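You operate a simulated robot arm through the tools that you are given. There is no shell and no other tool. Be economical: measure what you need, move in short steps, check, and stop when the job is done.

The job below is to be done with a simulated robot arm. You get a single attempt, and the scene is never put back.

## Task
Take the small orange bowl and leave it on the shelf of the small table. Put the yellow plate on the side leaf of the steam table away on the lower shelf of the wide steel table. Open the left cupboard door, put the green tin on the top left shelf of the wide cupboard and shut the door again. Take the bun from the top of the square table and put it on the top of the small table. Fetch the round cover from the top of the wide steel table and set it on the lower shelf of the tea table. Put one of the orange cups from the top of the square table on the top of the hot cabinet. Do these in any order. Set down upright: green tin, orange cup.

Only the result counts: the job must be done as asked and must still hold three seconds after the hand-in. Knocking over, shifting, dropping, spilling or breaking anything else fails it. A push-on lid holds only when it is set on centred and level and pressed home; a screw cap is set on level and turned clockwise until tight.

## Robot
A 7-joint arm with a two-finger parallel gripper on a trunk, on a base that drives. Base frame: it is fixed to the floor where the robot stands at the start and does not move with it; the origin is under the middle of the robot, x ahead of it, y to its left, z up. Lengths are in m, angles in rad, forces in N, time in s.
With the tool pointing down near the work surface it reaches from about 0.2 to 0.62 m from the robot's upright axis, wherever it stands. Its first joint turns from -2.897 to 2.897 rad. Places, roughly: bun (6x6x4 cm) [0.7, -2, 0.8]; green tin (8x8x11 cm) [0.7, -1.7, 0.8]; left cupboard door [-2.2, 1.8, 1]; lower shelf of the tea table [-6.1, 1.6, 0.3]; lower shelf of the wide steel table [-7.9, -1.4, 0.2]; orange cup (8x8x9 cm) [0.4, -2.1, 0.8]; round cover (20x19x12 cm) [-7.8, -1.9, 0.9]; shelf of the small table [-2.5, -0.9, 0.3]; small orange bowl (11x10x6 cm) [0.5, 0.2, 0.9]; top left shelf of the wide cupboard [-2.2, 2, 1.5]; top of the hot cabinet [-1.4, -0.5, 1.8]; top of the small table [-2.5, -0.9, 0.7]; yellow plate (13x12x3 cm) [0.5, -1.7, 0.8]. Payload 1.57 kg.
The tool frame sits at the grasp point between the pads (the TCP): z along the fingers, y along the line on which they close. The tips reach 0.03 m beyond it. Largest opening 0.08 m; finger width 0.017, thickness 0.012; the body of the gripper, 0.04 by 0.082 m, starts 0.08 m behind the TCP.
Orientation is that of the tool frame in the base frame, as a unit quaternion [x, y, z, w]. With the fingers straight down and closing along the base's y, the tool's x points along the base's -x, its y along +y and its z along -z.

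## Interface
- The arm moves only by the tool drive_tool. Its argument "targets" is a list that holds one entry, the list of rows, each a list of 6 numbers: the shift along the tool's x, y, z in mm, then the turn, a rotation vector about the tool's x, y, z in rad. In form: [[[x, y, z, rx, ry, rz], ...]]. A call has 1 to 12 rows; each row shifts and turns the commanded pose from where the row before left it, along the tool's axes as they then stand. "fingers" is the gripper command, from -1 (fully open) to 1 (shut), values between in proportion, set as the call begins (left out, the last holds). A row lasts 0.2 s, in which the tool goes at most 0.05 m and 0.15 rad; a call with a longer step from one row to the next is refused whole, and so is a gripper value outside its range. Where a pose cannot be reached the arm comes as near as it can. A force on the tool above 40 N (or 10 N above the force at the start of the call, whichever is more), or a blocked arm, ends the call early, and 0.2 s more pass. Each finger travels about 0.072 m/s and halts on what it meets, pressing with about 23 N; the grip force reading is that of the motor and also rises with nothing between the fingers. The clock runs only during rows and for 0.2 s after the last one: add rows that do not move to give the fingers time. The reply holds the time, the measured pose of the TCP, the force on the tool along the base axes, the opening and the grip force, in the units named above and with some noise, with the torque about the TCP (base axes, N m) and any sound that the robot's microphone picked up.
- Cameras (640 x 400 px; columns grow to the right, rows downward): "scene" is now at [0.2246, -0.0725, 1.4019]; the picture's right is [-0.84, -0.55, 0.00], its down [-0.23, 0.35, -0.91] and it looks along [0.50, -0.76, -0.42] (base axes); focal length 214 px, centre (320, 200). "wrist" rides on the gripper at [0.072, -0.007, -0.122] in the tool frame; the picture's right is [0.09, 1.00, 0.00], its down [-0.84, 0.08, -0.54] and it looks along [-0.54, 0.05, 0.84] (tool axes); focal length 238 px, centre (320, 200). There is no depth. A picture from a camera that has moved, and an enlarged one, comes with that camera's place and axes in the base frame and with its lens. The place of the scene camera against the robot may be out by one fixed shift of up to 0.012 m in any direction.
- camera(camera): a new picture of that camera. The clock stands still meanwhile.
- lift_body(by): slides the trunk up (or, below 0, down) by that many m; the arm and the scene camera ride with it, the base frame stays. It gives what a move gives, with no picture.
- roll_base(legs): drives the robot by 1 to 6 legs, each [ahead, left, turn to the left] in m, m and rad, along the robot's own axes; the way and the turn of a leg run together, so that a leg with both is an arc; at most 1.5 m and 3.142 rad a leg. The arm and the cameras ride along, it lands a little off, and it stops where it bumps. It gives what a move gives.
- aim_head(pan, tilt): turns the head with the scene camera to pan (to the left, within 1.501 rad either way) and tilt (down, from -0.506 to 1.204), counted from straight ahead of the robot. It gives what a move gives.
- inspect(camera, box): a new picture of the part [left, top, right, bottom] of that camera's present view, enlarged. The clock stands still meanwhile.
- hand_in(): hands the job in; it is judged then, once.

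Go step by step. Nothing tells you exact positions but the pictures and the camera data: compare them with the known pose of the tool, close in by small moves and look again before you grip or let go. The budget is 207 turns and 184 pictures, counting those below and the enlarged ones. Unless the task says otherwise, let go and move clear before handing in.

The tools are called after "Call:" by a JSON object that holds its "op" and its "data". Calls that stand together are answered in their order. drive_tool: Moves the arm, as the interface text tells. Its arguments: {"type":"object","properties":{"targets":{"type":"array","items":{"type":"array","items":{"type":"array","items":{"type":"number"}}}},"fingers":{"type":"number"}},"required":["targets"]} The other tools are called the same way: lift_body (by) slides the trunk up or down; roll_base (legs) drives the base; aim_head (pan, tilt) turns the head that bears the scene camera; camera (camera) takes a picture; inspect (camera, box) takes an enlarged picture of a part of a camera's view; hand_in () hands the job in.

At the start:

```text
time_s: 0.0
ee_pos: [-0.321, -0.1707, 1.0]
ee_rot: [0.0, 1.0, 0.001, 0.0]
ft_force: [0.0, 0.3, -0.4]
torque: [0.0, 0.01, -0.02]
gripper_width: 0.0799
grip_force: 0.1
trunk travel left (down, up): [-0.593, 0.397]
robot x, y, heading: [0.001, 0.0028, 0.003]
head pan, tilt: [-0.99, 0.431]
```

scene: 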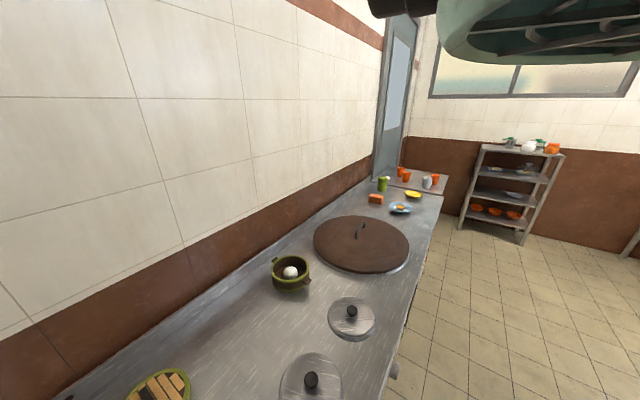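
wrist: 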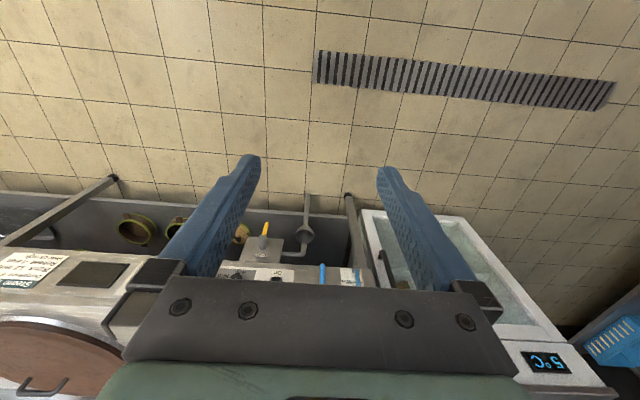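

The robot stands beside a long steam table with the arm folded backward. I'll look around first.

Call:
{"op": "aim_head", "data": {"pan": 0.2, "tilt": 0.7}}

Call:
{"op": "camera", "data": {"camera": "scene"}}

Call:
{"op": "aim_head", "data": {"pan": 1.5, "tilt": 0.4}}

Call:
{"op": "camera", "data": {"camera": "scene"}}

Call:
{"op": "aim_head", "data": {"pan": -1.5, "tilt": 0.4}}

Call:
{"op": "camera", "data": {"camera": "scene"}}

```text
time_s: 1.4
ee_pos: [-0.3212, -0.1713, 1.0002]
ee_rot: [0.0, 1.0, 0.0, 0.0]
ft_force: [0.6, 0.1, -0.1]
torque: [-0.01, 0.02, 0.02]
gripper_width: 0.0798
grip_force: 0.0
trunk travel left (down, up): [-0.593, 0.397]
robot x, y, heading: [0.0022, -0.0034, 0.003]
head pan, tilt: [0.201, 0.7]
```

```text
181 pictures are left
camera scene: at [0.2572, 0.0214, 1.3779], right [0.2, -0.98, 0.0], down [-0.63, -0.13, -0.77], along [0.75, 0.15, -0.64], focal length 214 px, centre (320, 200)
```

scene: 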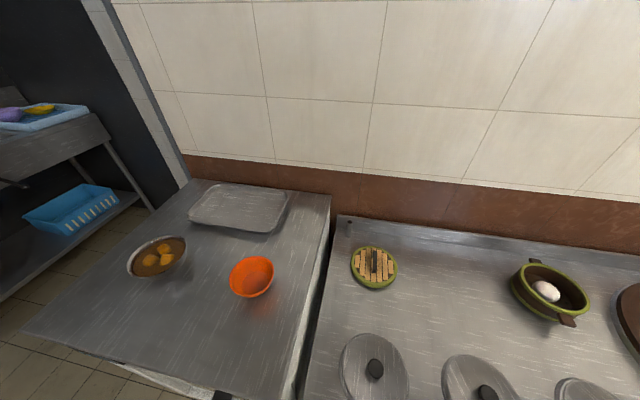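

```text
time_s: 2.9
ee_pos: [-0.3213, -0.1705, 0.9995]
ee_rot: [0.0, 1.0, 0.0, 0.0]
ft_force: [0.6, -0.7, -0.3]
torque: [0.03, -0.01, -0.02]
gripper_width: 0.0801
grip_force: 0.0
trunk travel left (down, up): [-0.593, 0.397]
robot x, y, heading: [0.0004, 0.0021, 0.0]
head pan, tilt: [1.499, 0.4]
```

```text
180 pictures are left
camera scene: at [0.1806, 0.0969, 1.4047], right [1.0, -0.07, 0.0], down [-0.03, -0.39, -0.92], along [0.07, 0.92, -0.39], focal length 214 px, centre (320, 200)
```

scene: 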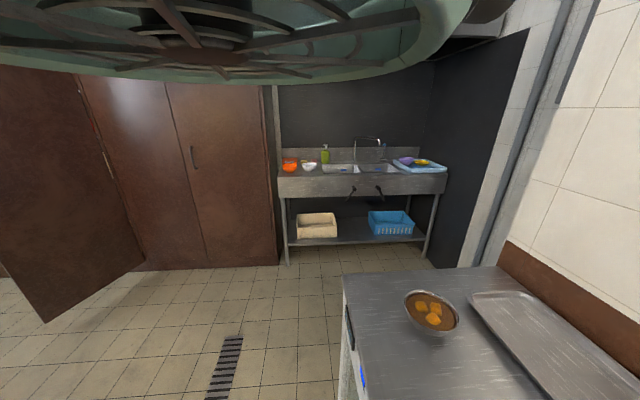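

```text
time_s: 5.5
ee_pos: [-0.3207, -0.1715, 0.9983]
ee_rot: [0.0, 1.0, 0.0, 0.0]
ft_force: [-0.3, -0.1, 0.9]
torque: [0.02, -0.04, -0.01]
gripper_width: 0.0802
grip_force: 0.0
trunk travel left (down, up): [-0.593, 0.397]
robot x, y, heading: [-0.0016, -0.0007, 0.002]
head pan, tilt: [-1.499, 0.4]
```

```text
179 pictures are left
camera scene: at [0.1806, -0.0879, 1.4048], right [-1.0, -0.07, 0.0], down [-0.03, 0.39, -0.92], along [0.07, -0.92, -0.39], focal length 214 px, centre (320, 200)
```

scene: 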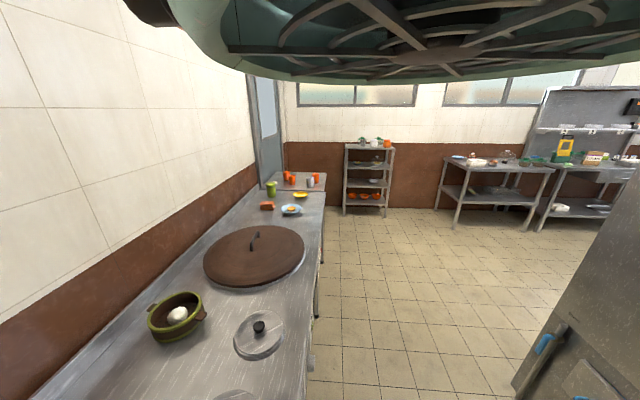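

The left of the steam table carries the orange bowl; I take it at about (0.5, 0.24). I'll swing the arm round the right side to the front in an arc.

Call:
{"op": "drive_tool", "data": {"targets": [[[-24.8, -40, 0, 0, 0, -0.13], [-24.8, -40, 0, 0, 0, -0.13], [-24.8, -40, 0, 0, 0, -0.13], [-24.8, -40, 0, 0, 0, -0.13], [-24.8, -40, 0, 0, 0, -0.13], [-24.8, -40, 0, 0, 0, -0.13], [-24.8, -40, 0, 0, 0, -0.13], [-24.8, -40, 0, 0, 0, -0.13], [-24.8, -40, 0, 0, 0, -0.13], [-24.8, -40, 0, 0, 0, -0.13]]], "fingers": -1}}

Call:
{"op": "drive_tool", "data": {"targets": [[[-24.8, -40, 0, 0, 0, -0.13], [-24.8, -40, 0, 0, 0, -0.13], [-24.8, -40, 0, 0, 0, -0.13], [-24.8, -40, 0, 0, 0, -0.13], [-24.8, -40, 0, 0, 0, -0.13], [-24.8, -40, 0, 0, 0, -0.13], [-24.8, -40, 0, 0, 0, -0.13], [-24.8, -40, 0, 0, 0, -0.13], [-24.8, -40, 0, 0, 0, -0.13], [-24.8, -40, 0, 0, 0, -0.13]]]}}

Call:
{"op": "camera", "data": {"camera": "wrist"}}

Call:
{"op": "aim_head", "data": {"pan": 0, "tilt": 0.7}}

Call:
{"op": "camera", "data": {"camera": "scene"}}

```text
time_s: 7.7
ee_pos: [0.0785, -0.3547, 0.9992]
ee_rot: [-0.606, 0.795, 0.001, 0.0]
ft_force: [1.2, 0.6, 0.0]
torque: [-0.03, -0.01, -0.02]
gripper_width: 0.0797
grip_force: 0.0
trunk travel left (down, up): [-0.593, 0.397]
robot x, y, heading: [-0.0037, -0.0013, -0.005]
head pan, tilt: [-1.499, 0.4]
```

```text
time_s: 9.9
ee_pos: [0.3605, -0.0173, 1.0005]
ee_rot: [0.964, -0.267, -0.001, 0.0]
ft_force: [1.2, -0.2, 1.1]
torque: [-0.02, 0.0, 0.03]
gripper_width: 0.0799
grip_force: 0.0
trunk travel left (down, up): [-0.593, 0.397]
robot x, y, heading: [-0.0021, -0.0018, -0.002]
head pan, tilt: [-1.499, 0.4]
```

```text
178 pictures are left
camera wrist: at [0.4269, -0.0501, 1.1218], right [-0.43, -0.9, 0.0], down [-0.76, 0.36, 0.54], along [-0.49, 0.23, -0.84], focal length 238 px, centre (320, 200)
```

wrist: 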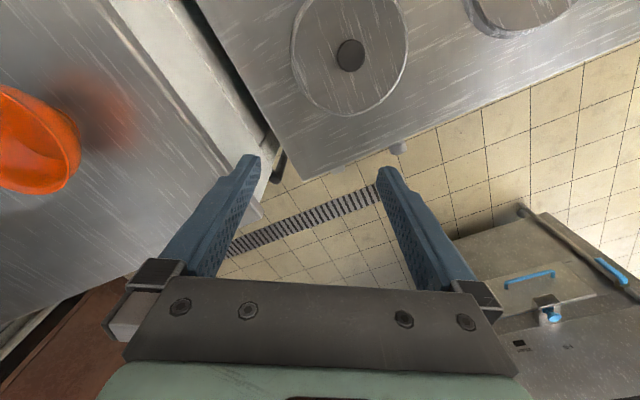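

```text
time_s: 11.5
ee_pos: [0.3608, -0.0197, 0.9999]
ee_rot: [0.964, -0.268, 0.0, 0.0]
ft_force: [-0.6, 1.2, -0.5]
torque: [0.02, 0.0, 0.01]
gripper_width: 0.08
grip_force: 0.0
trunk travel left (down, up): [-0.593, 0.397]
robot x, y, heading: [-0.0018, -0.0008, 0.001]
head pan, tilt: [0.0, 0.7]
```

```text
177 pictures are left
camera scene: at [0.2589, 0.0044, 1.3779], right [0.0, -1.0, 0.0], down [-0.64, 0.0, -0.77], along [0.77, 0.0, -0.64], focal length 214 px, centre (320, 200)
```

scene: 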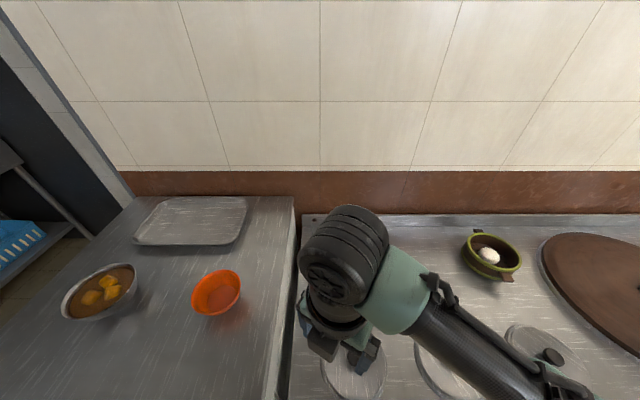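

The bowl sits around (0.505, 0.247), rim near z 0.91. I'll grip its right rim with the tool pitched 45° forward, so it can later go in under the small table's top; first yaw, shift and pitch.

Call:
{"op": "drive_tool", "data": {"targets": [[[0, 0, 0, 0, 0, -0.136], [0, 0, 0, 0, 0, -0.136], [0, 0, 0, 0, 0, -0.136], [0, 0, 0, 0, 0, -0.136], [11, -42, 0, 0, 0, 0], [11, -42, 0, 0, 0, 0], [11, -42, 0, 0, 0, 0], [11, -42, 0, 0, 0, 0], [11, -42, 0, 0, 0, 0]]]}}

Call:
{"op": "drive_tool", "data": {"targets": [[[0, 0, 0, 0, 0.131, 0], [0, 0, 0, 0, 0.131, 0], [0, 0, 0, 0, 0.131, 0], [0, 0, 0, 0, 0.131, 0], [0, 0, 0, 0, 0.131, 0], [0, 0, 0, 0, 0.13, 0]]]}}

Call:
{"op": "camera", "data": {"camera": "wrist"}}

Call:
{"op": "camera", "data": {"camera": "scene"}}

```text
time_s: 13.5
ee_pos: [0.4149, 0.1924, 0.9999]
ee_rot: [1.0, 0.001, 0.0, 0.001]
ft_force: [1.1, -0.1, 0.2]
torque: [-0.01, 0.0, 0.02]
gripper_width: 0.0803
grip_force: 0.1
trunk travel left (down, up): [-0.593, 0.397]
robot x, y, heading: [0.0023, 0.0013, -0.0]
head pan, tilt: [0.0, 0.7]
```

```text
time_s: 14.9
ee_pos: [0.4163, 0.1899, 1.0]
ee_rot: [0.924, 0.0, 0.383, -0.001]
ft_force: [0.4, 0.3, 0.0]
torque: [-0.04, -0.02, -0.03]
gripper_width: 0.0798
grip_force: 0.2
trunk travel left (down, up): [-0.593, 0.397]
robot x, y, heading: [0.0001, -0.0012, 0.001]
head pan, tilt: [0.0, 0.7]
```

```text
176 pictures are left
camera wrist: at [0.38, 0.1967, 1.1371], right [0.07, -1.0, 0.06], down [-0.97, -0.08, -0.21], along [0.21, -0.05, -0.98], focal length 238 px, centre (320, 200)
```

wrist: 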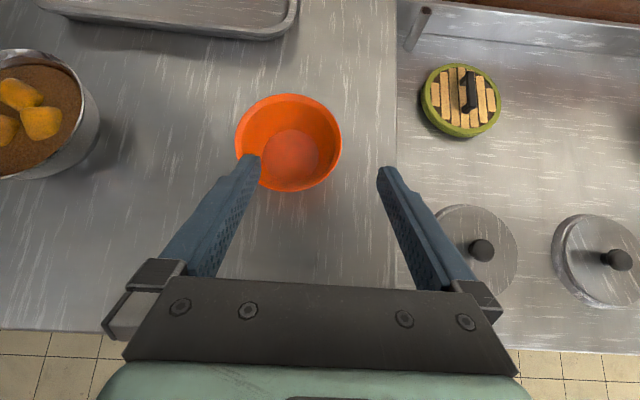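

```text
175 pictures are left
camera scene: at [0.2588, 0.0045, 1.3779], right [0.0, -1.0, 0.0], down [-0.64, 0.0, -0.77], along [0.77, 0.0, -0.64], focal length 214 px, centre (320, 200)
```

scene: 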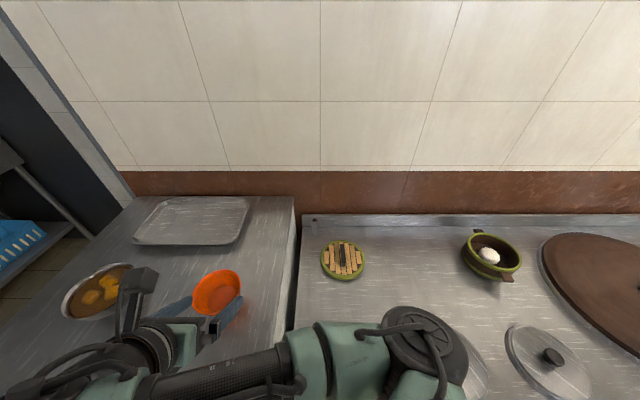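

Rim centre works out at about (0.488, 0.219), radius 0.053. I'll line up with the right rim at y≈0.166 and close half the distance.

Call:
{"op": "drive_tool", "data": {"targets": [[[-18, 24, 0, 0, 0, 0], [0, 0, 35, 0, 0, 0], [0, 0, 35, 0, 0, 0], [0, 0, 0, 0, 0, 0]]]}}

Call:
{"op": "camera", "data": {"camera": "wrist"}}

```text
time_s: 15.9
ee_pos: [0.4524, 0.1675, 0.9371]
ee_rot: [0.924, 0.002, 0.382, 0.0]
ft_force: [-0.9, -0.4, -0.8]
torque: [-0.01, 0.0, -0.01]
gripper_width: 0.0801
grip_force: 0.0
trunk travel left (down, up): [-0.593, 0.397]
robot x, y, heading: [0.001, 0.0021, 0.003]
head pan, tilt: [0.0, 0.7]
```

```text
174 pictures are left
camera wrist: at [0.4173, 0.1739, 1.0746], right [0.07, -1.0, 0.07], down [-0.97, -0.08, -0.21], along [0.21, -0.05, -0.98], focal length 238 px, centre (320, 200)
```

wrist: 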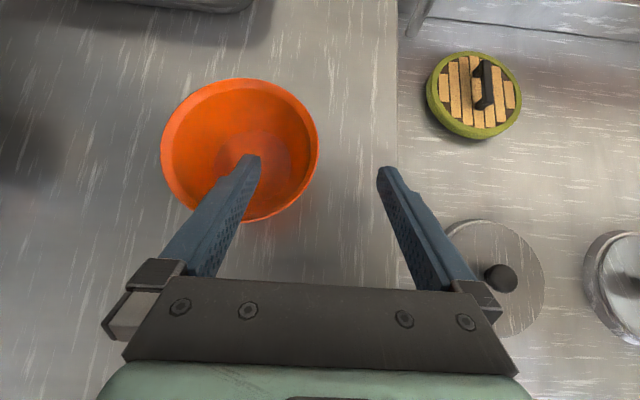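

The fingers straddle the right rim. Advancing a bit more and looking again before closing.

Call:
{"op": "drive_tool", "data": {"targets": [[[5, 0, 30, 0, 0, 0], [0, 0, 0, 0, 0, 0]]]}}

Call:
{"op": "camera", "data": {"camera": "wrist"}}

Call:
{"op": "inspect", "data": {"camera": "scene", "box": [130, 240, 290, 340]}}

```text
time_s: 16.5
ee_pos: [0.4776, 0.1666, 0.9206]
ee_rot: [0.924, 0.0, 0.384, 0.0]
ft_force: [0.7, -1.0, 5.6]
torque: [0.16, -0.08, -0.05]
gripper_width: 0.0792
grip_force: 0.1
trunk travel left (down, up): [-0.593, 0.397]
robot x, y, heading: [-0.0005, -0.0005, 0.001]
head pan, tilt: [0.0, 0.7]
```

```text
173 pictures are left
camera wrist: at [0.4418, 0.1734, 1.0577], right [0.07, -1.0, 0.06], down [-0.97, -0.08, -0.21], along [0.21, -0.05, -0.98], focal length 238 px, centre (320, 200)
```

wrist: 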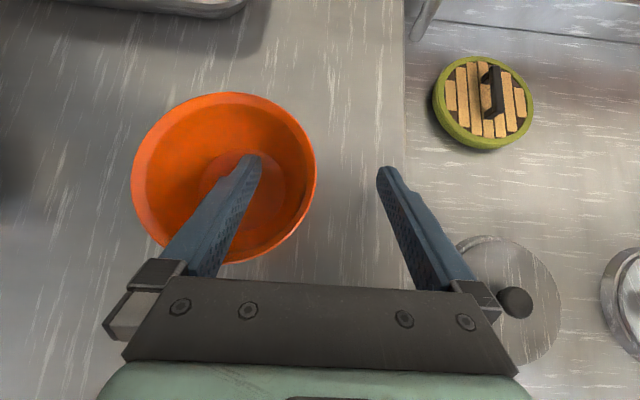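

```text
4.00 times, centred on (210, 290) of scene
camera zoom: at [0.2585, 0.0043, 1.3781], right [0.0, -1.0, 0.0], down [-0.64, 0.0, -0.77], along [0.77, 0.0, -0.64], focal length 858 px, centre (760, -160)
```

zoom: 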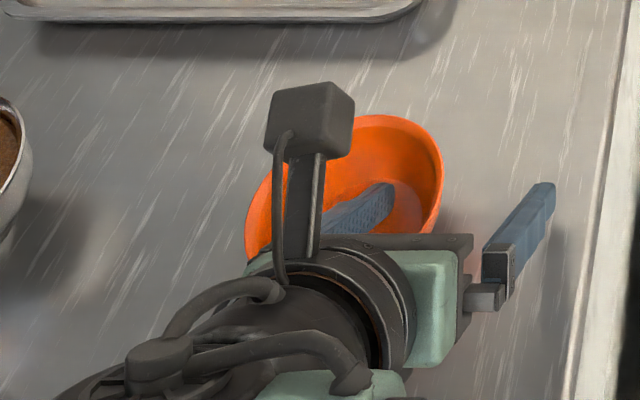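

The inner finger just touches the bowl's floor. I'll back off 6 mm and close on the rim.

Call:
{"op": "drive_tool", "data": {"targets": [[[-4, 0, -8, 0, 0, 0], [0, 0, 0, 0, 0, 0]]]}}

Call:
{"op": "drive_tool", "data": {"targets": [[[0, 0, 0, 0, 0, 0], [0, 0, 0, 0, 0, 0], [0, 0, 0, 0, 0, 0], [0, 0, 0, 0, 0, 0], [0, 0, 0, 0, 0, 0]]], "fingers": 1}}

Call:
{"op": "camera", "data": {"camera": "wrist"}}

```text
time_s: 17.1
ee_pos: [0.4689, 0.1673, 0.9225]
ee_rot: [0.924, 0.001, 0.382, 0.0]
ft_force: [0.1, -1.1, -1.0]
torque: [0.03, 0.01, 0.0]
gripper_width: 0.0798
grip_force: 0.1
trunk travel left (down, up): [-0.593, 0.397]
robot x, y, heading: [-0.0013, 0.0004, 0.003]
head pan, tilt: [0.0, 0.7]
```

```text
time_s: 18.3
ee_pos: [0.4679, 0.1683, 0.9242]
ee_rot: [0.923, 0.001, 0.385, -0.004]
ft_force: [-0.7, 3.9, 17.6]
torque: [1.22, -0.29, 0.23]
gripper_width: 0.0163
grip_force: 22.6
trunk travel left (down, up): [-0.593, 0.397]
robot x, y, heading: [-0.0003, -0.0031, 0.0]
head pan, tilt: [0.0, 0.7]
```

```text
171 pictures are left
camera wrist: at [0.4318, 0.1739, 1.0619], right [0.07, -1.0, 0.06], down [-0.97, -0.08, -0.21], along [0.22, -0.04, -0.97], focal length 238 px, centre (320, 200)
```

wrist: 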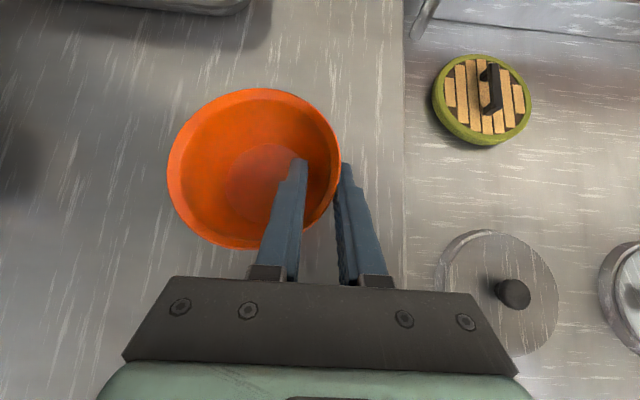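

The rim is pinched, with some upward wedge force. I'll lift gently and check that it comes along.

Call:
{"op": "drive_tool", "data": {"targets": [[[7, 0, -7, 0, 0, 0], [14, 0, -14, 0, 0, 0], [14, 0, -14, 0, 0, 0], [0, 0, 0, 0, 0, 0]]]}}

Call:
{"op": "camera", "data": {"camera": "wrist"}}

Call:
{"op": "camera", "data": {"camera": "scene"}}

```text
time_s: 19.3
ee_pos: [0.4681, 0.1662, 0.9721]
ee_rot: [0.924, 0.002, 0.382, 0.0]
ft_force: [-0.9, -0.3, -1.0]
torque: [0.01, 0.02, 0.01]
gripper_width: 0.0064
grip_force: 22.9
trunk travel left (down, up): [-0.593, 0.397]
robot x, y, heading: [-0.0006, 0.0008, -0.0]
head pan, tilt: [0.0, 0.7]
```

```text
170 pictures are left
camera wrist: at [0.4333, 0.1729, 1.109], right [0.07, -1.0, 0.07], down [-0.98, -0.08, -0.21], along [0.21, -0.05, -0.98], focal length 238 px, centre (320, 200)
```

wrist: 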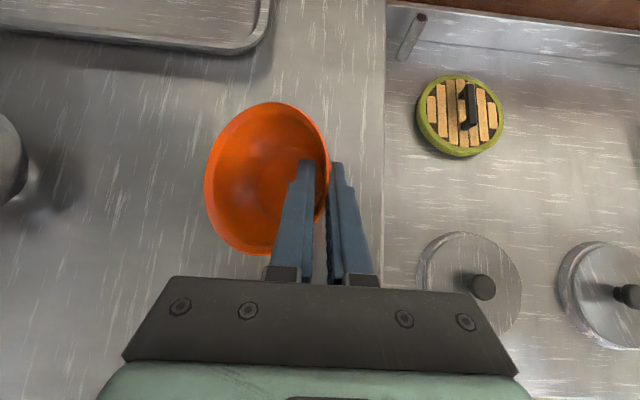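

```text
169 pictures are left
camera scene: at [0.2589, 0.0045, 1.3779], right [0.0, -1.0, 0.0], down [-0.64, 0.0, -0.76], along [0.76, 0.0, -0.64], focal length 214 px, centre (320, 200)
```

scene: 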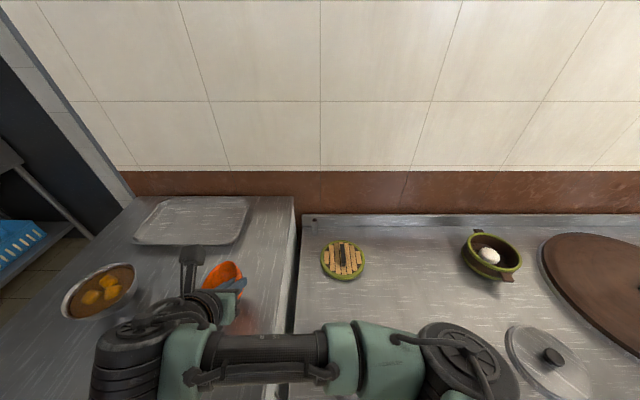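

The bowl is held, tilted along its wall. I'll retract and raise the arm, then turn right to face −y and look around.

Call:
{"op": "drive_tool", "data": {"targets": [[[10, 12, -41, 0, 0, 0], [10, 12, -41, 0, 0, 0], [10, 12, -41, 0, 0, 0], [10, 12, -41, 0, 0, 0], [10, 12, -41, 0, 0, 0], [0, 0, 0, 0, 0, 0]]]}}

Call:
{"op": "roll_base", "data": {"legs": [[-0.12, 0, 0], [0, 0, -1.57]]}}

Call:
{"op": "aim_head", "data": {"pan": -0.7, "tilt": 0.4}}

Call:
{"op": "camera", "data": {"camera": "scene"}}

```text
time_s: 20.7
ee_pos: [0.4343, 0.0832, 1.1013]
ee_rot: [0.924, 0.002, 0.382, -0.002]
ft_force: [-0.2, 0.0, -0.4]
torque: [-0.02, 0.01, 0.0]
gripper_width: 0.0065
grip_force: 23.0
out of reach, approached as far as the arm can: row 3, 4, 5
trunk travel left (down, up): [-0.593, 0.397]
robot x, y, heading: [0.0017, -0.0027, 0.004]
head pan, tilt: [0.0, 0.7]
```

```text
time_s: 25.7
ee_pos: [-0.0346, -0.4322, 1.1013]
ee_rot: [0.656, -0.65, 0.273, 0.269]
ft_force: [-0.6, -0.9, 0.0]
torque: [0.0, 0.02, 0.02]
gripper_width: 0.0058
grip_force: 23.3
trunk travel left (down, up): [-0.593, 0.397]
robot x, y, heading: [-0.1201, 0.0039, -1.565]
head pan, tilt: [0.0, 0.7]
```

```text
time_s: 26.8
ee_pos: [-0.035, -0.4333, 1.1013]
ee_rot: [0.656, -0.65, 0.273, 0.268]
ft_force: [0.6, 0.1, -1.7]
torque: [-0.02, 0.01, 0.0]
gripper_width: 0.006
grip_force: 22.9
trunk travel left (down, up): [-0.593, 0.397]
robot x, y, heading: [-0.1187, 0.0016, -1.567]
head pan, tilt: [-0.7, 0.4]
```

```text
168 pictures are left
camera scene: at [-0.1744, -0.2367, 1.4047], right [-0.77, 0.64, 0.0], down [0.25, 0.3, -0.92], along [-0.59, -0.71, -0.39], focal length 214 px, centre (320, 200)
```

scene: 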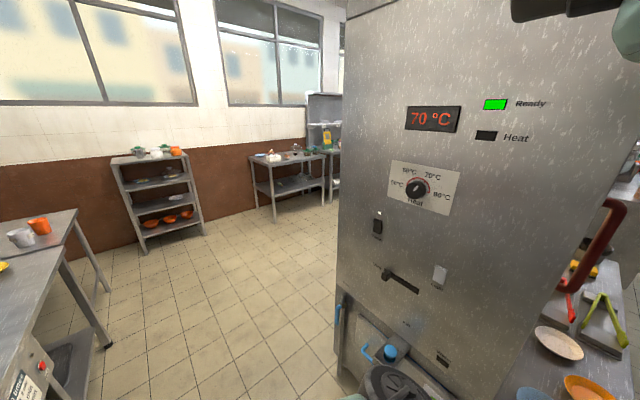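

The hot cabinet stands to my right with its corner near (−0.8, −0.8); the floor ahead is free. Driving ahead and turning to face −x.

Call:
{"op": "roll_base", "data": {"legs": [[1.35, 0, 0], [0, 0, -1.57]]}}

Call:
{"op": "aim_head", "data": {"pan": -0.3, "tilt": 0.4}}

Call:
{"op": "camera", "data": {"camera": "scene"}}

```text
time_s: 37.4
ee_pos: [-0.5502, -1.4398, 1.0999]
ee_rot: [-0.001, 0.924, -0.001, -0.383]
ft_force: [0.2, -0.3, -0.2]
torque: [0.0, 0.01, 0.02]
gripper_width: 0.0052
grip_force: 22.9
trunk travel left (down, up): [-0.593, 0.397]
robot x, y, heading: [-0.1138, -1.3597, 3.137]
head pan, tilt: [-0.7, 0.4]
```

```text
time_s: 38.3
ee_pos: [-0.5502, -1.4407, 1.1005]
ee_rot: [-0.001, 0.924, -0.002, -0.382]
ft_force: [-0.5, 0.8, -0.6]
torque: [0.01, -0.01, 0.02]
gripper_width: 0.0052
grip_force: 23.0
trunk travel left (down, up): [-0.593, 0.397]
robot x, y, heading: [-0.117, -1.3573, 3.141]
head pan, tilt: [-0.3, 0.4]
```

```text
167 pictures are left
camera scene: at [-0.37, -1.3259, 1.4048], right [0.3, 0.95, 0.0], down [0.37, -0.12, -0.92], along [-0.88, 0.28, -0.39], focal length 214 px, centre (320, 200)
```

scene: 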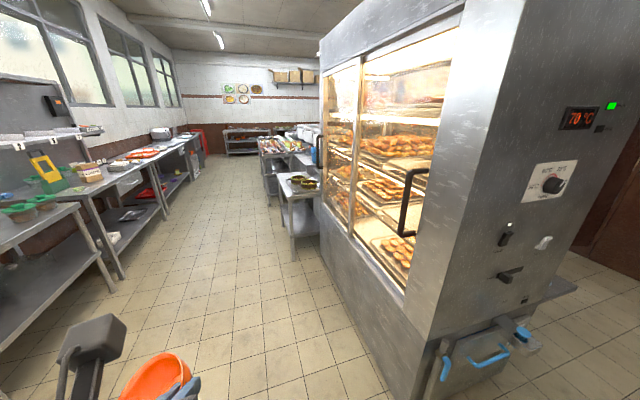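

The small table stands just past the hot cabinet with its front edge near y≈−1.05. I'll drive along the aisle and face it.

Call:
{"op": "roll_base", "data": {"legs": [[1.2, 0.2, 0], [1.1, 0.15, 0], [0, 0, -1.57]]}}

Call:
{"op": "aim_head", "data": {"pan": 0, "tilt": 0.7}}

Call:
{"op": "camera", "data": {"camera": "scene"}}

Call:
{"op": "camera", "data": {"camera": "wrist"}}

```text
time_s: 53.6
ee_pos: [-2.5074, -1.268, 1.1014]
ee_rot: [0.654, 0.653, 0.269, -0.272]
ft_force: [-0.2, -0.8, -0.7]
torque: [0.01, -0.02, 0.0]
gripper_width: 0.0048
grip_force: 23.3
trunk travel left (down, up): [-0.593, 0.397]
robot x, y, heading: [-2.4265, -1.7038, 1.57]
head pan, tilt: [-0.3, 0.4]
```

```text
time_s: 54.4
ee_pos: [-2.5055, -1.2688, 1.1015]
ee_rot: [0.654, 0.653, 0.27, -0.271]
ft_force: [0.3, 0.1, -0.7]
torque: [0.0, -0.01, -0.01]
gripper_width: 0.0046
grip_force: 22.8
trunk travel left (down, up): [-0.593, 0.397]
robot x, y, heading: [-2.4232, -1.7038, 1.562]
head pan, tilt: [0.0, 0.7]
```

```text
166 pictures are left
camera scene: at [-2.4211, -1.4434, 1.378], right [1.0, -0.01, 0.0], down [0.0, -0.64, -0.77], along [0.0, 0.77, -0.64], focal length 214 px, centre (320, 200)
```

scene: 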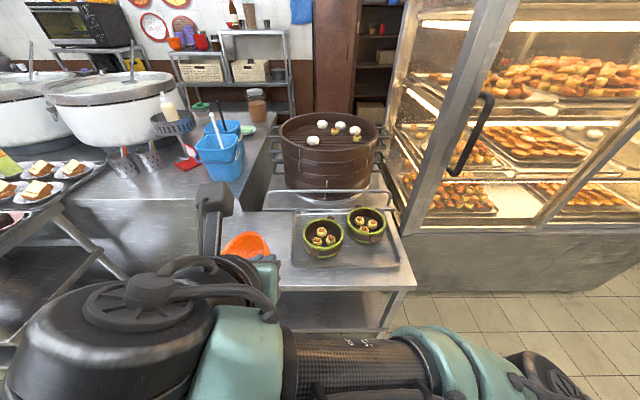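

```text
165 pictures are left
camera wrist: at [-2.5129, -1.3041, 1.2378], right [1.0, 0.06, 0.06], down [0.08, -0.97, -0.21], along [0.05, 0.21, -0.98], focal length 238 px, centre (320, 200)
```

wrist: 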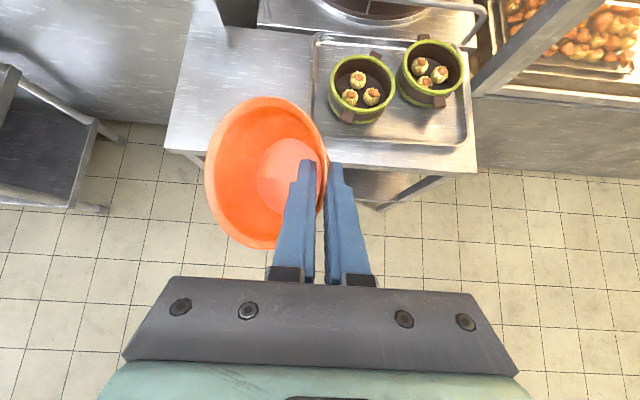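

The table spans x −2.86…−2.10 with its front edge at y≈−1.09. I'll lower the trunk in front of it and zoom on the bowl to see its tilt.

Call:
{"op": "lift_body", "data": {"by": -0.58}}

Call:
{"op": "aim_head", "data": {"pan": 0.1, "tilt": 0.7}}

Call:
{"op": "camera", "data": {"camera": "scene"}}

Call:
{"op": "camera", "data": {"camera": "wrist"}}

```text
refused: -0.58 is not a number from -0.4 to 0.4
```

```text
time_s: 55.0
ee_pos: [-2.507, -1.2673, 1.1008]
ee_rot: [0.655, 0.652, 0.27, -0.27]
ft_force: [-0.3, -0.5, -0.6]
torque: [-0.03, -0.03, 0.01]
gripper_width: 0.0045
grip_force: 22.9
trunk travel left (down, up): [-0.593, 0.397]
robot x, y, heading: [-2.4254, -1.7021, 1.566]
head pan, tilt: [0.099, 0.7]
```

```text
164 pictures are left
camera scene: at [-2.4296, -1.4438, 1.3779], right [1.0, 0.09, 0.0], down [0.06, -0.64, -0.76], along [-0.07, 0.76, -0.64], focal length 214 px, centre (320, 200)
```

scene: 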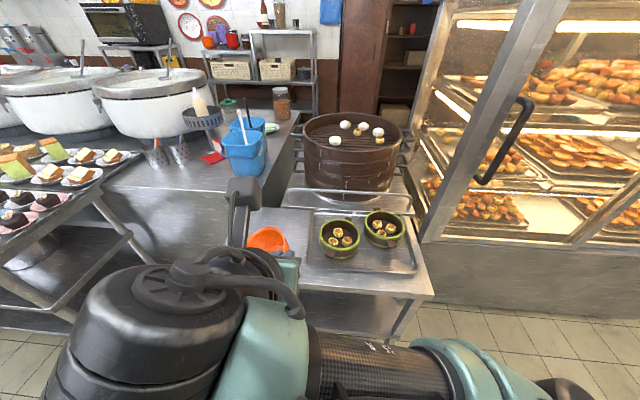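

```text
163 pictures are left
camera wrist: at [-2.5129, -1.3041, 1.2378], right [1.0, 0.06, 0.06], down [0.08, -0.97, -0.21], along [0.05, 0.21, -0.98], focal length 238 px, centre (320, 200)
```

wrist: 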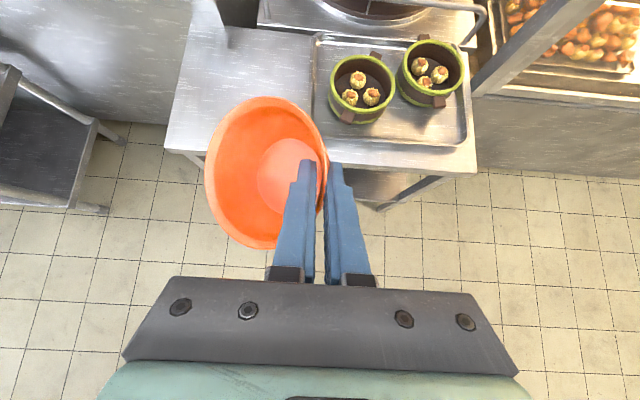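

Lift steps are limited to 0.4, so I'll lower in two steps.

Call:
{"op": "lift_body", "data": {"by": -0.39}}

Call:
{"op": "lift_body", "data": {"by": -0.2}}

Call:
{"op": "camera", "data": {"camera": "scene"}}

Call:
{"op": "camera", "data": {"camera": "wrist"}}

```text
time_s: 58.8
ee_pos: [-2.5068, -1.2679, 0.711]
ee_rot: [0.654, 0.653, 0.269, -0.272]
ft_force: [-0.1, -0.5, -1.6]
torque: [-0.02, 0.0, 0.0]
gripper_width: 0.0043
grip_force: 23.0
trunk travel left (down, up): [-0.203, 0.787]
robot x, y, heading: [-2.4262, -1.7036, 1.572]
head pan, tilt: [0.099, 0.7]
```

```text
time_s: 61.0
ee_pos: [-2.5066, -1.2693, 0.5112]
ee_rot: [0.654, 0.652, 0.27, -0.271]
ft_force: [-0.4, 0.0, -0.8]
torque: [-0.01, -0.03, 0.01]
gripper_width: 0.0046
grip_force: 23.0
trunk travel left (down, up): [-0.003, 0.987]
robot x, y, heading: [-2.4247, -1.7019, 1.566]
head pan, tilt: [0.099, 0.7]
```

```text
162 pictures are left
camera scene: at [-2.4297, -1.4438, 0.7879], right [1.0, 0.09, 0.0], down [0.06, -0.64, -0.76], along [-0.07, 0.76, -0.64], focal length 214 px, centre (320, 200)
```

scene: 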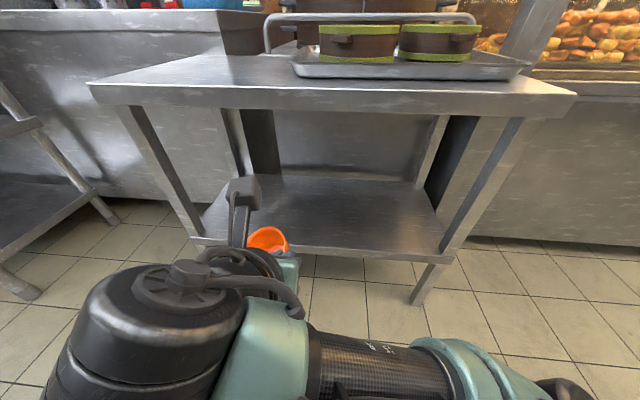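

```text
161 pictures are left
camera wrist: at [-2.5129, -1.3041, 0.6478], right [1.0, 0.06, 0.06], down [0.08, -0.97, -0.21], along [0.05, 0.21, -0.98], focal length 238 px, centre (320, 200)
```

wrist: 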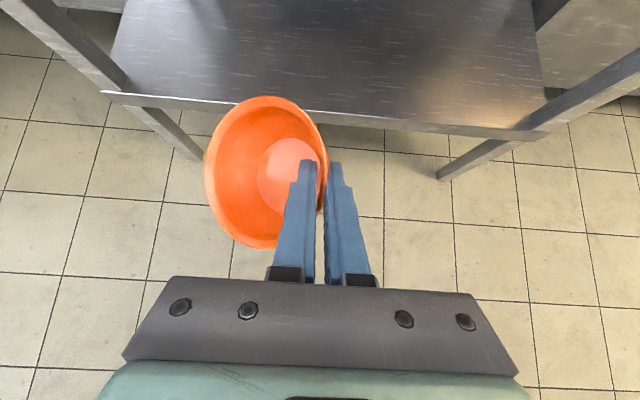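

The shelf surface is at z≈0.29, front edge y≈−1.08. I'll extend the tool forward and down along its axis and look again.

Call:
{"op": "drive_tool", "data": {"targets": [[[0, 0, 35, 0, 0, 0], [0, 0, 35, 0, 0, 0], [0, 0, 35, 0, 0, 0], [0, 0, 0, 0, 0, 0]]]}}

Call:
{"op": "camera", "data": {"camera": "scene"}}

Call:
{"op": "camera", "data": {"camera": "wrist"}}

```text
time_s: 62.0
ee_pos: [-2.5066, -1.194, 0.4365]
ee_rot: [0.654, 0.653, 0.269, -0.271]
ft_force: [-0.1, 0.0, 0.4]
torque: [-0.01, -0.02, 0.0]
gripper_width: 0.0044
grip_force: 22.5
trunk travel left (down, up): [-0.003, 0.987]
robot x, y, heading: [-2.4297, -1.6986, 1.564]
head pan, tilt: [0.099, 0.7]
```

```text
160 pictures are left
camera scene: at [-2.4297, -1.4438, 0.7879], right [1.0, 0.09, 0.0], down [0.06, -0.64, -0.76], along [-0.07, 0.76, -0.64], focal length 214 px, centre (320, 200)
```

scene: 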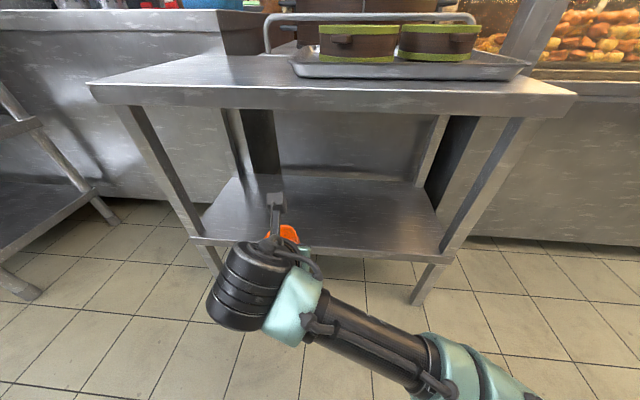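

```text
159 pictures are left
camera wrist: at [-2.5126, -1.2299, 0.5735], right [1.0, 0.06, 0.06], down [0.08, -0.97, -0.21], along [0.05, 0.21, -0.98], focal length 238 px, centre (320, 200)
```

wrist: 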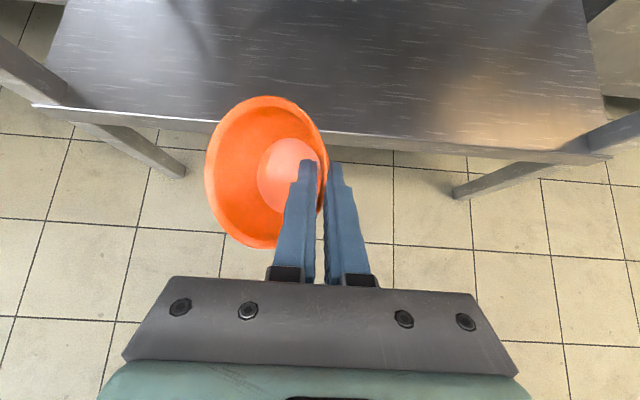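

The wrist is low enough to go under the top. Driving the base forward 0.19 m.

Call:
{"op": "roll_base", "data": {"legs": [[0.19, 0, 0]]}}

Call:
{"op": "camera", "data": {"camera": "scene"}}

Call:
{"op": "camera", "data": {"camera": "wrist"}}

```text
time_s: 63.5
ee_pos: [-2.5057, -1.0065, 0.4365]
ee_rot: [0.654, 0.652, 0.269, -0.271]
ft_force: [0.3, 0.4, -0.5]
torque: [-0.04, 0.0, 0.01]
gripper_width: 0.0046
grip_force: 23.1
trunk travel left (down, up): [-0.003, 0.987]
robot x, y, heading: [-2.4262, -1.5172, 1.566]
head pan, tilt: [0.099, 0.7]
```

```text
158 pictures are left
camera scene: at [-2.4287, -1.256, 0.7879], right [1.0, 0.09, 0.0], down [0.06, -0.64, -0.76], along [-0.07, 0.76, -0.64], focal length 214 px, centre (320, 200)
```

scene: 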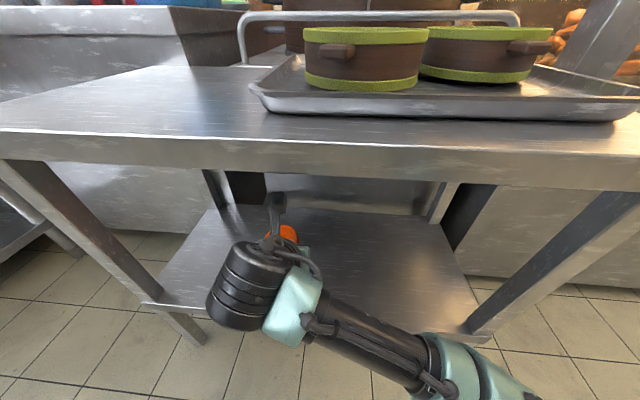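

```text
157 pictures are left
camera wrist: at [-2.5117, -1.0423, 0.5739], right [1.0, 0.06, 0.06], down [0.08, -0.97, -0.21], along [0.05, 0.21, -0.98], focal length 238 px, centre (320, 200)
```

wrist: 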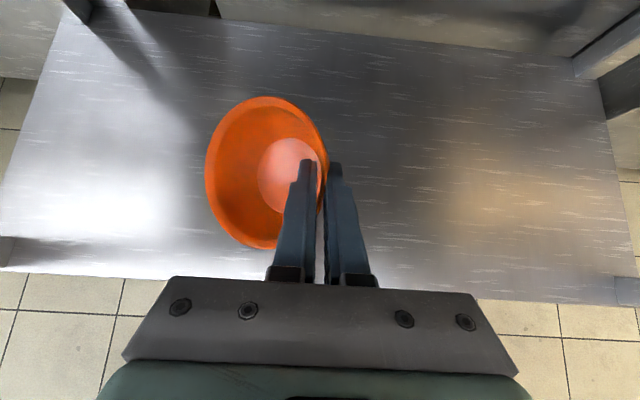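

The bowl is well over the shelf, its left side hanging low. I'll roll the tool about 0.4 rad to level it.

Call:
{"op": "drive_tool", "data": {"targets": [[[0, 0, 0, 0.094, 0, 0.094], [0, 0, 0, 0.094, 0, 0.094], [0, 0, 0, 0.094, 0, 0.094], [0, 0, 0, 0, 0, 0]]]}}

Call:
{"op": "camera", "data": {"camera": "wrist"}}

Call:
{"op": "inspect", "data": {"camera": "scene", "box": [160, 180, 400, 330]}}

```text
time_s: 64.5
ee_pos: [-2.5051, -1.0066, 0.4364]
ee_rot: [0.694, 0.586, 0.135, -0.396]
ft_force: [0.1, -0.2, 0.1]
torque: [-0.01, 0.0, 0.02]
gripper_width: 0.0041
grip_force: 23.5
trunk travel left (down, up): [-0.003, 0.987]
robot x, y, heading: [-2.4278, -1.5184, 1.563]
head pan, tilt: [0.099, 0.7]
```

```text
156 pictures are left
camera wrist: at [-2.4579, -1.0424, 0.5653], right [0.94, 0.06, -0.33], down [-0.01, -0.97, -0.22], along [-0.34, 0.21, -0.92], focal length 238 px, centre (320, 200)
```

wrist: 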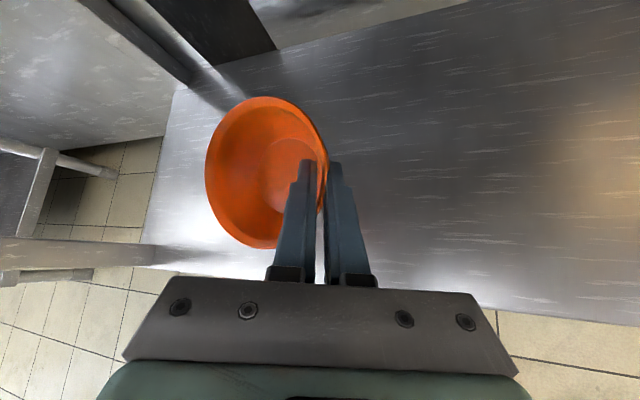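

```text
2.67 times, centred on (280, 255) of scene
camera zoom: at [-2.4287, -1.256, 0.7879], right [1.0, 0.09, 0.0], down [0.06, -0.64, -0.76], along [-0.07, 0.76, -0.64], focal length 572 px, centre (427, 53)
```

zoom: 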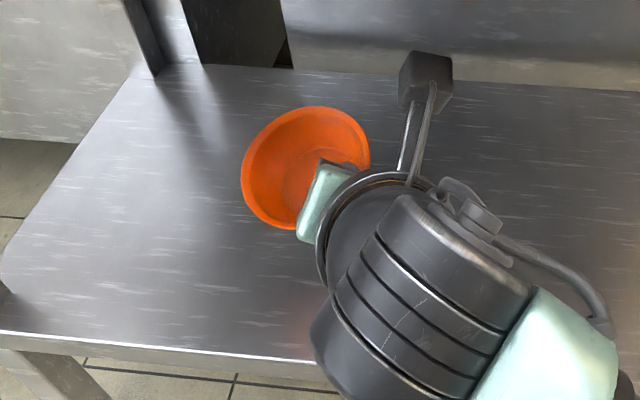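

The bowl now looks nearly level. Lowering vertically.

Call:
{"op": "drive_tool", "data": {"targets": [[[-23, 13.7, 23, 0, 0, 0], [-23, 13.7, 23, 0, 0, 0], [0, 0, 0, 0, 0, 0]]]}}

Call:
{"op": "inspect", "data": {"camera": "scene", "box": [160, 180, 400, 330]}}

```text
time_s: 65.3
ee_pos: [-2.5069, -1.0055, 0.3661]
ee_rot: [0.695, 0.586, 0.135, -0.395]
ft_force: [0.8, -0.1, -0.4]
torque: [0.01, -0.05, 0.0]
gripper_width: 0.0038
grip_force: 23.0
trunk travel left (down, up): [-0.003, 0.987]
robot x, y, heading: [-2.426, -1.5158, 1.567]
head pan, tilt: [0.099, 0.7]
```

```text
2.67 times, centred on (280, 255) of scene
camera zoom: at [-2.4287, -1.256, 0.7879], right [1.0, 0.09, 0.0], down [0.06, -0.64, -0.76], along [-0.07, 0.76, -0.64], focal length 572 px, centre (427, 53)
```

zoom: 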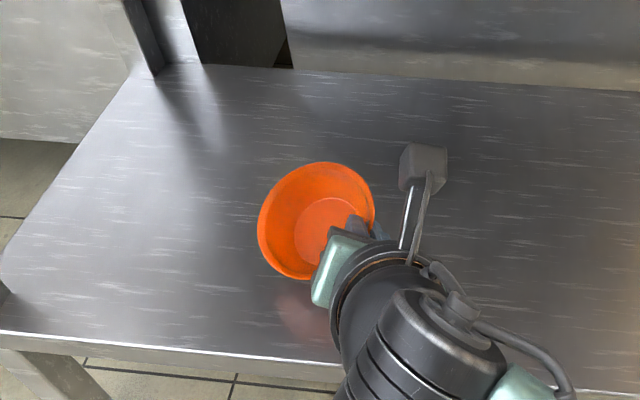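

Close to the shelf; lowering in small steps until contact.

Call:
{"op": "drive_tool", "data": {"targets": [[[-5.2, 3.1, 5.2, 0, 0, 0], [-5.2, 3.1, 5.2, 0, 0, 0], [0, 0, 0, 0, 0, 0]]]}}

Call:
{"op": "drive_tool", "data": {"targets": [[[-3.2, 2, 3.2, 0, 0, 0], [-3.2, 2, 3.2, 0, 0, 0], [0, 0, 0, 0, 0, 0]]]}}

Call:
{"op": "inspect", "data": {"camera": "scene", "box": [160, 180, 400, 330]}}

```text
time_s: 66.1
ee_pos: [-2.5062, -1.0066, 0.3509]
ee_rot: [0.693, 0.586, 0.135, -0.397]
ft_force: [1.2, -0.7, 6.8]
torque: [-0.02, 0.22, 0.01]
gripper_width: 0.0042
grip_force: 22.4
trunk travel left (down, up): [-0.003, 0.987]
robot x, y, heading: [-2.4236, -1.5162, 1.566]
head pan, tilt: [0.099, 0.7]
```

```text
time_s: 66.9
ee_pos: [-2.5039, -1.0042, 0.3433]
ee_rot: [0.694, 0.583, 0.138, -0.399]
ft_force: [7.7, -2.2, 24.7]
torque: [0.03, 0.68, 0.11]
gripper_width: 0.0062
grip_force: 23.0
trunk travel left (down, up): [-0.003, 0.987]
robot x, y, heading: [-2.4239, -1.5141, 1.569]
head pan, tilt: [0.099, 0.7]
```

```text
2.67 times, centred on (280, 255) of scene
camera zoom: at [-2.4283, -1.257, 0.7886], right [1.0, 0.09, 0.0], down [0.06, -0.64, -0.77], along [-0.07, 0.76, -0.64], focal length 572 px, centre (427, 53)
```

zoom: 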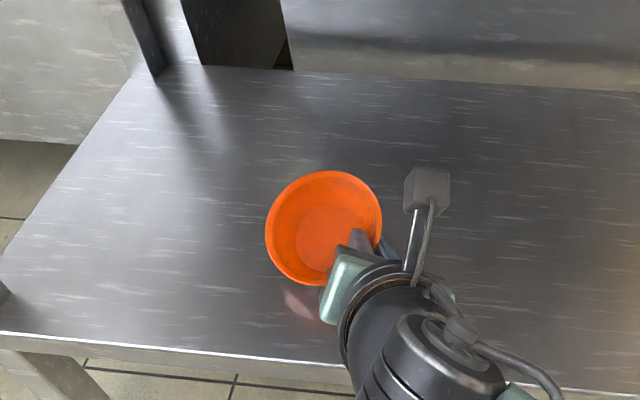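

The bowl has settled on the shelf. Relieving the pressure slightly and opening half.

Call:
{"op": "drive_tool", "data": {"targets": [[[3.2, -2, -3.2, 0, 0, 0], [0, 0, 0, 0, 0, 0]]]}}

Call:
{"op": "drive_tool", "data": {"targets": [[[0, 0, 0, 0, 0, 0], [0, 0, 0, 0, 0, 0], [0, 0, 0, 0, 0, 0], [0, 0, 0, 0, 0, 0]]], "fingers": -0.1}}

Call:
{"op": "drive_tool", "data": {"targets": [[[0, 0, -20, 0, 0, 0], [0, 0, -30, 0, 0, 0], [0, 0, -30, 0, 0, 0], [0, 0, 0, 0, 0, 0]]]}}

Call:
{"op": "inspect", "data": {"camera": "scene", "box": [160, 180, 400, 330]}}

```text
time_s: 67.5
ee_pos: [-2.5063, -1.0062, 0.3454]
ee_rot: [0.694, 0.586, 0.135, -0.396]
ft_force: [-1.5, 3.3, 7.9]
torque: [0.16, 0.34, -0.13]
gripper_width: 0.006
grip_force: 22.5
trunk travel left (down, up): [-0.003, 0.987]
robot x, y, heading: [-2.4241, -1.5178, 1.563]
head pan, tilt: [0.099, 0.7]
```

```text
time_s: 68.5
ee_pos: [-2.5064, -1.0062, 0.3449]
ee_rot: [0.694, 0.586, 0.135, -0.395]
ft_force: [-0.2, 0.2, 0.0]
torque: [0.05, 0.0, -0.02]
gripper_width: 0.044
grip_force: 0.0
trunk travel left (down, up): [-0.003, 0.987]
robot x, y, heading: [-2.4266, -1.5126, 1.569]
head pan, tilt: [0.099, 0.7]
```

```text
time_s: 69.5
ee_pos: [-2.4844, -1.0641, 0.3972]
ee_rot: [0.694, 0.586, 0.135, -0.396]
ft_force: [-0.2, -1.0, -0.4]
torque: [0.02, -0.01, -0.01]
gripper_width: 0.044
grip_force: 0.1
trunk travel left (down, up): [-0.003, 0.987]
robot x, y, heading: [-2.4244, -1.5172, 1.565]
head pan, tilt: [0.099, 0.7]
```

```text
2.67 times, centred on (280, 255) of scene
camera zoom: at [-2.4287, -1.256, 0.7879], right [1.0, 0.09, 0.0], down [0.06, -0.64, -0.76], along [-0.07, 0.76, -0.64], focal length 572 px, centre (427, 53)
```

zoom: 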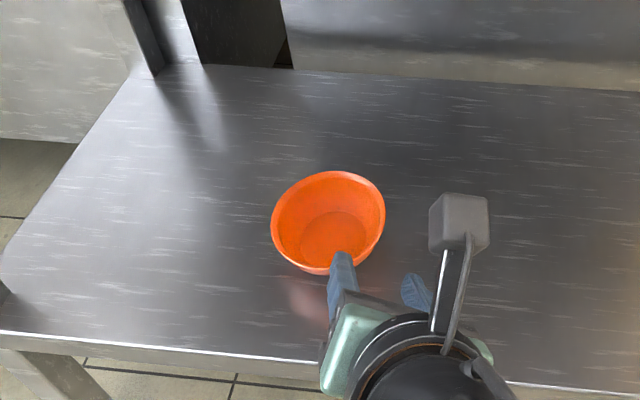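

The bowl stands level on the shelf. I'll back out, undo the roll, raise the trunk and head to the square table facing +x.

Call:
{"op": "roll_base", "data": {"legs": [[-0.32, 0, 0]]}}

Call:
{"op": "drive_tool", "data": {"targets": [[[0, 0, 0, -0.094, 0, -0.094], [0, 0, -20, -0.094, 0, -0.094], [0, 0, -20, -0.094, 0, -0.094], [0, 0, -20, 0, 0, 0]]], "fingers": -1}}

Call:
{"op": "lift_body", "data": {"by": 0.4}}

Call:
{"op": "lift_body", "data": {"by": 0.2}}

Call:
{"op": "roll_base", "data": {"legs": [[0, 0, -1.57], [1.1, -0.05, 0], [1.1, -0.05, 0]]}}

Call:
{"op": "aim_head", "data": {"pan": 0, "tilt": 0.6}}

Call:
{"op": "camera", "data": {"camera": "scene"}}

```text
time_s: 71.7
ee_pos: [-2.4866, -1.3833, 0.3959]
ee_rot: [0.695, 0.585, 0.135, -0.395]
ft_force: [0.4, 0.0, 0.3]
torque: [-0.03, -0.01, -0.01]
gripper_width: 0.0438
grip_force: 0.1
trunk travel left (down, up): [-0.003, 0.987]
robot x, y, heading: [-2.4283, -1.8348, 1.559]
head pan, tilt: [0.099, 0.7]
```

```text
time_s: 72.7
ee_pos: [-2.4872, -1.3989, 0.4326]
ee_rot: [0.654, 0.652, 0.271, -0.27]
ft_force: [0.2, 0.6, 0.2]
torque: [0.01, -0.01, -0.01]
gripper_width: 0.08
grip_force: 0.1
out of reach, approached as far as the arm can: row 3, 4
trunk travel left (down, up): [-0.003, 0.987]
robot x, y, heading: [-2.4342, -1.8352, 1.568]
head pan, tilt: [0.099, 0.7]
```

```text
time_s: 76.5
ee_pos: [-2.4882, -1.3975, 0.8341]
ee_rot: [0.655, 0.651, 0.271, -0.271]
ft_force: [0.3, -0.1, -0.6]
torque: [0.0, -0.01, 0.0]
gripper_width: 0.08
grip_force: 0.1
trunk travel left (down, up): [-0.403, 0.587]
robot x, y, heading: [-2.4258, -1.8374, 1.563]
head pan, tilt: [0.099, 0.7]
```

```text
time_s: 78.7
ee_pos: [-2.4871, -1.3962, 1.0335]
ee_rot: [0.654, 0.652, 0.271, -0.271]
ft_force: [-0.2, -0.3, -0.4]
torque: [-0.05, 0.0, -0.01]
gripper_width: 0.08
grip_force: 0.0
trunk travel left (down, up): [-0.603, 0.387]
robot x, y, heading: [-2.4254, -1.8383, 1.566]
head pan, tilt: [0.099, 0.7]
```

```text
time_s: 93.5
ee_pos: [0.2274, -1.9171, 1.0331]
ee_rot: [0.924, -0.01, 0.383, 0.002]
ft_force: [-0.4, 0.2, -0.6]
torque: [-0.03, -0.02, 0.02]
gripper_width: 0.0801
grip_force: 0.0
trunk travel left (down, up): [-0.603, 0.387]
robot x, y, heading: [-0.2097, -1.9702, -0.025]
head pan, tilt: [0.099, 0.7]
```

```text
time_s: 94.1
ee_pos: [0.2279, -1.9174, 1.0336]
ee_rot: [0.924, -0.01, 0.383, 0.003]
ft_force: [0.1, -0.1, 0.2]
torque: [0.03, 0.01, 0.0]
gripper_width: 0.0802
grip_force: 0.1
trunk travel left (down, up): [-0.603, 0.387]
robot x, y, heading: [-0.2094, -1.9678, -0.025]
head pan, tilt: [0.0, 0.6]
```

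```text
151 pictures are left
camera scene: at [0.0503, -1.971, 1.3965], right [-0.02, -1.0, 0.0], down [-0.57, 0.01, -0.82], along [0.82, -0.02, -0.57], focal length 214 px, centre (320, 200)
```

scene: 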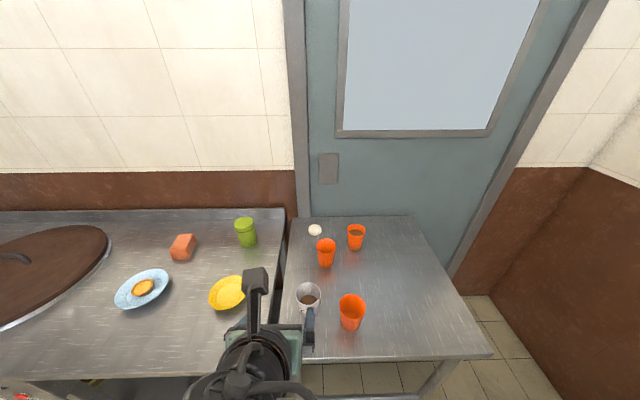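

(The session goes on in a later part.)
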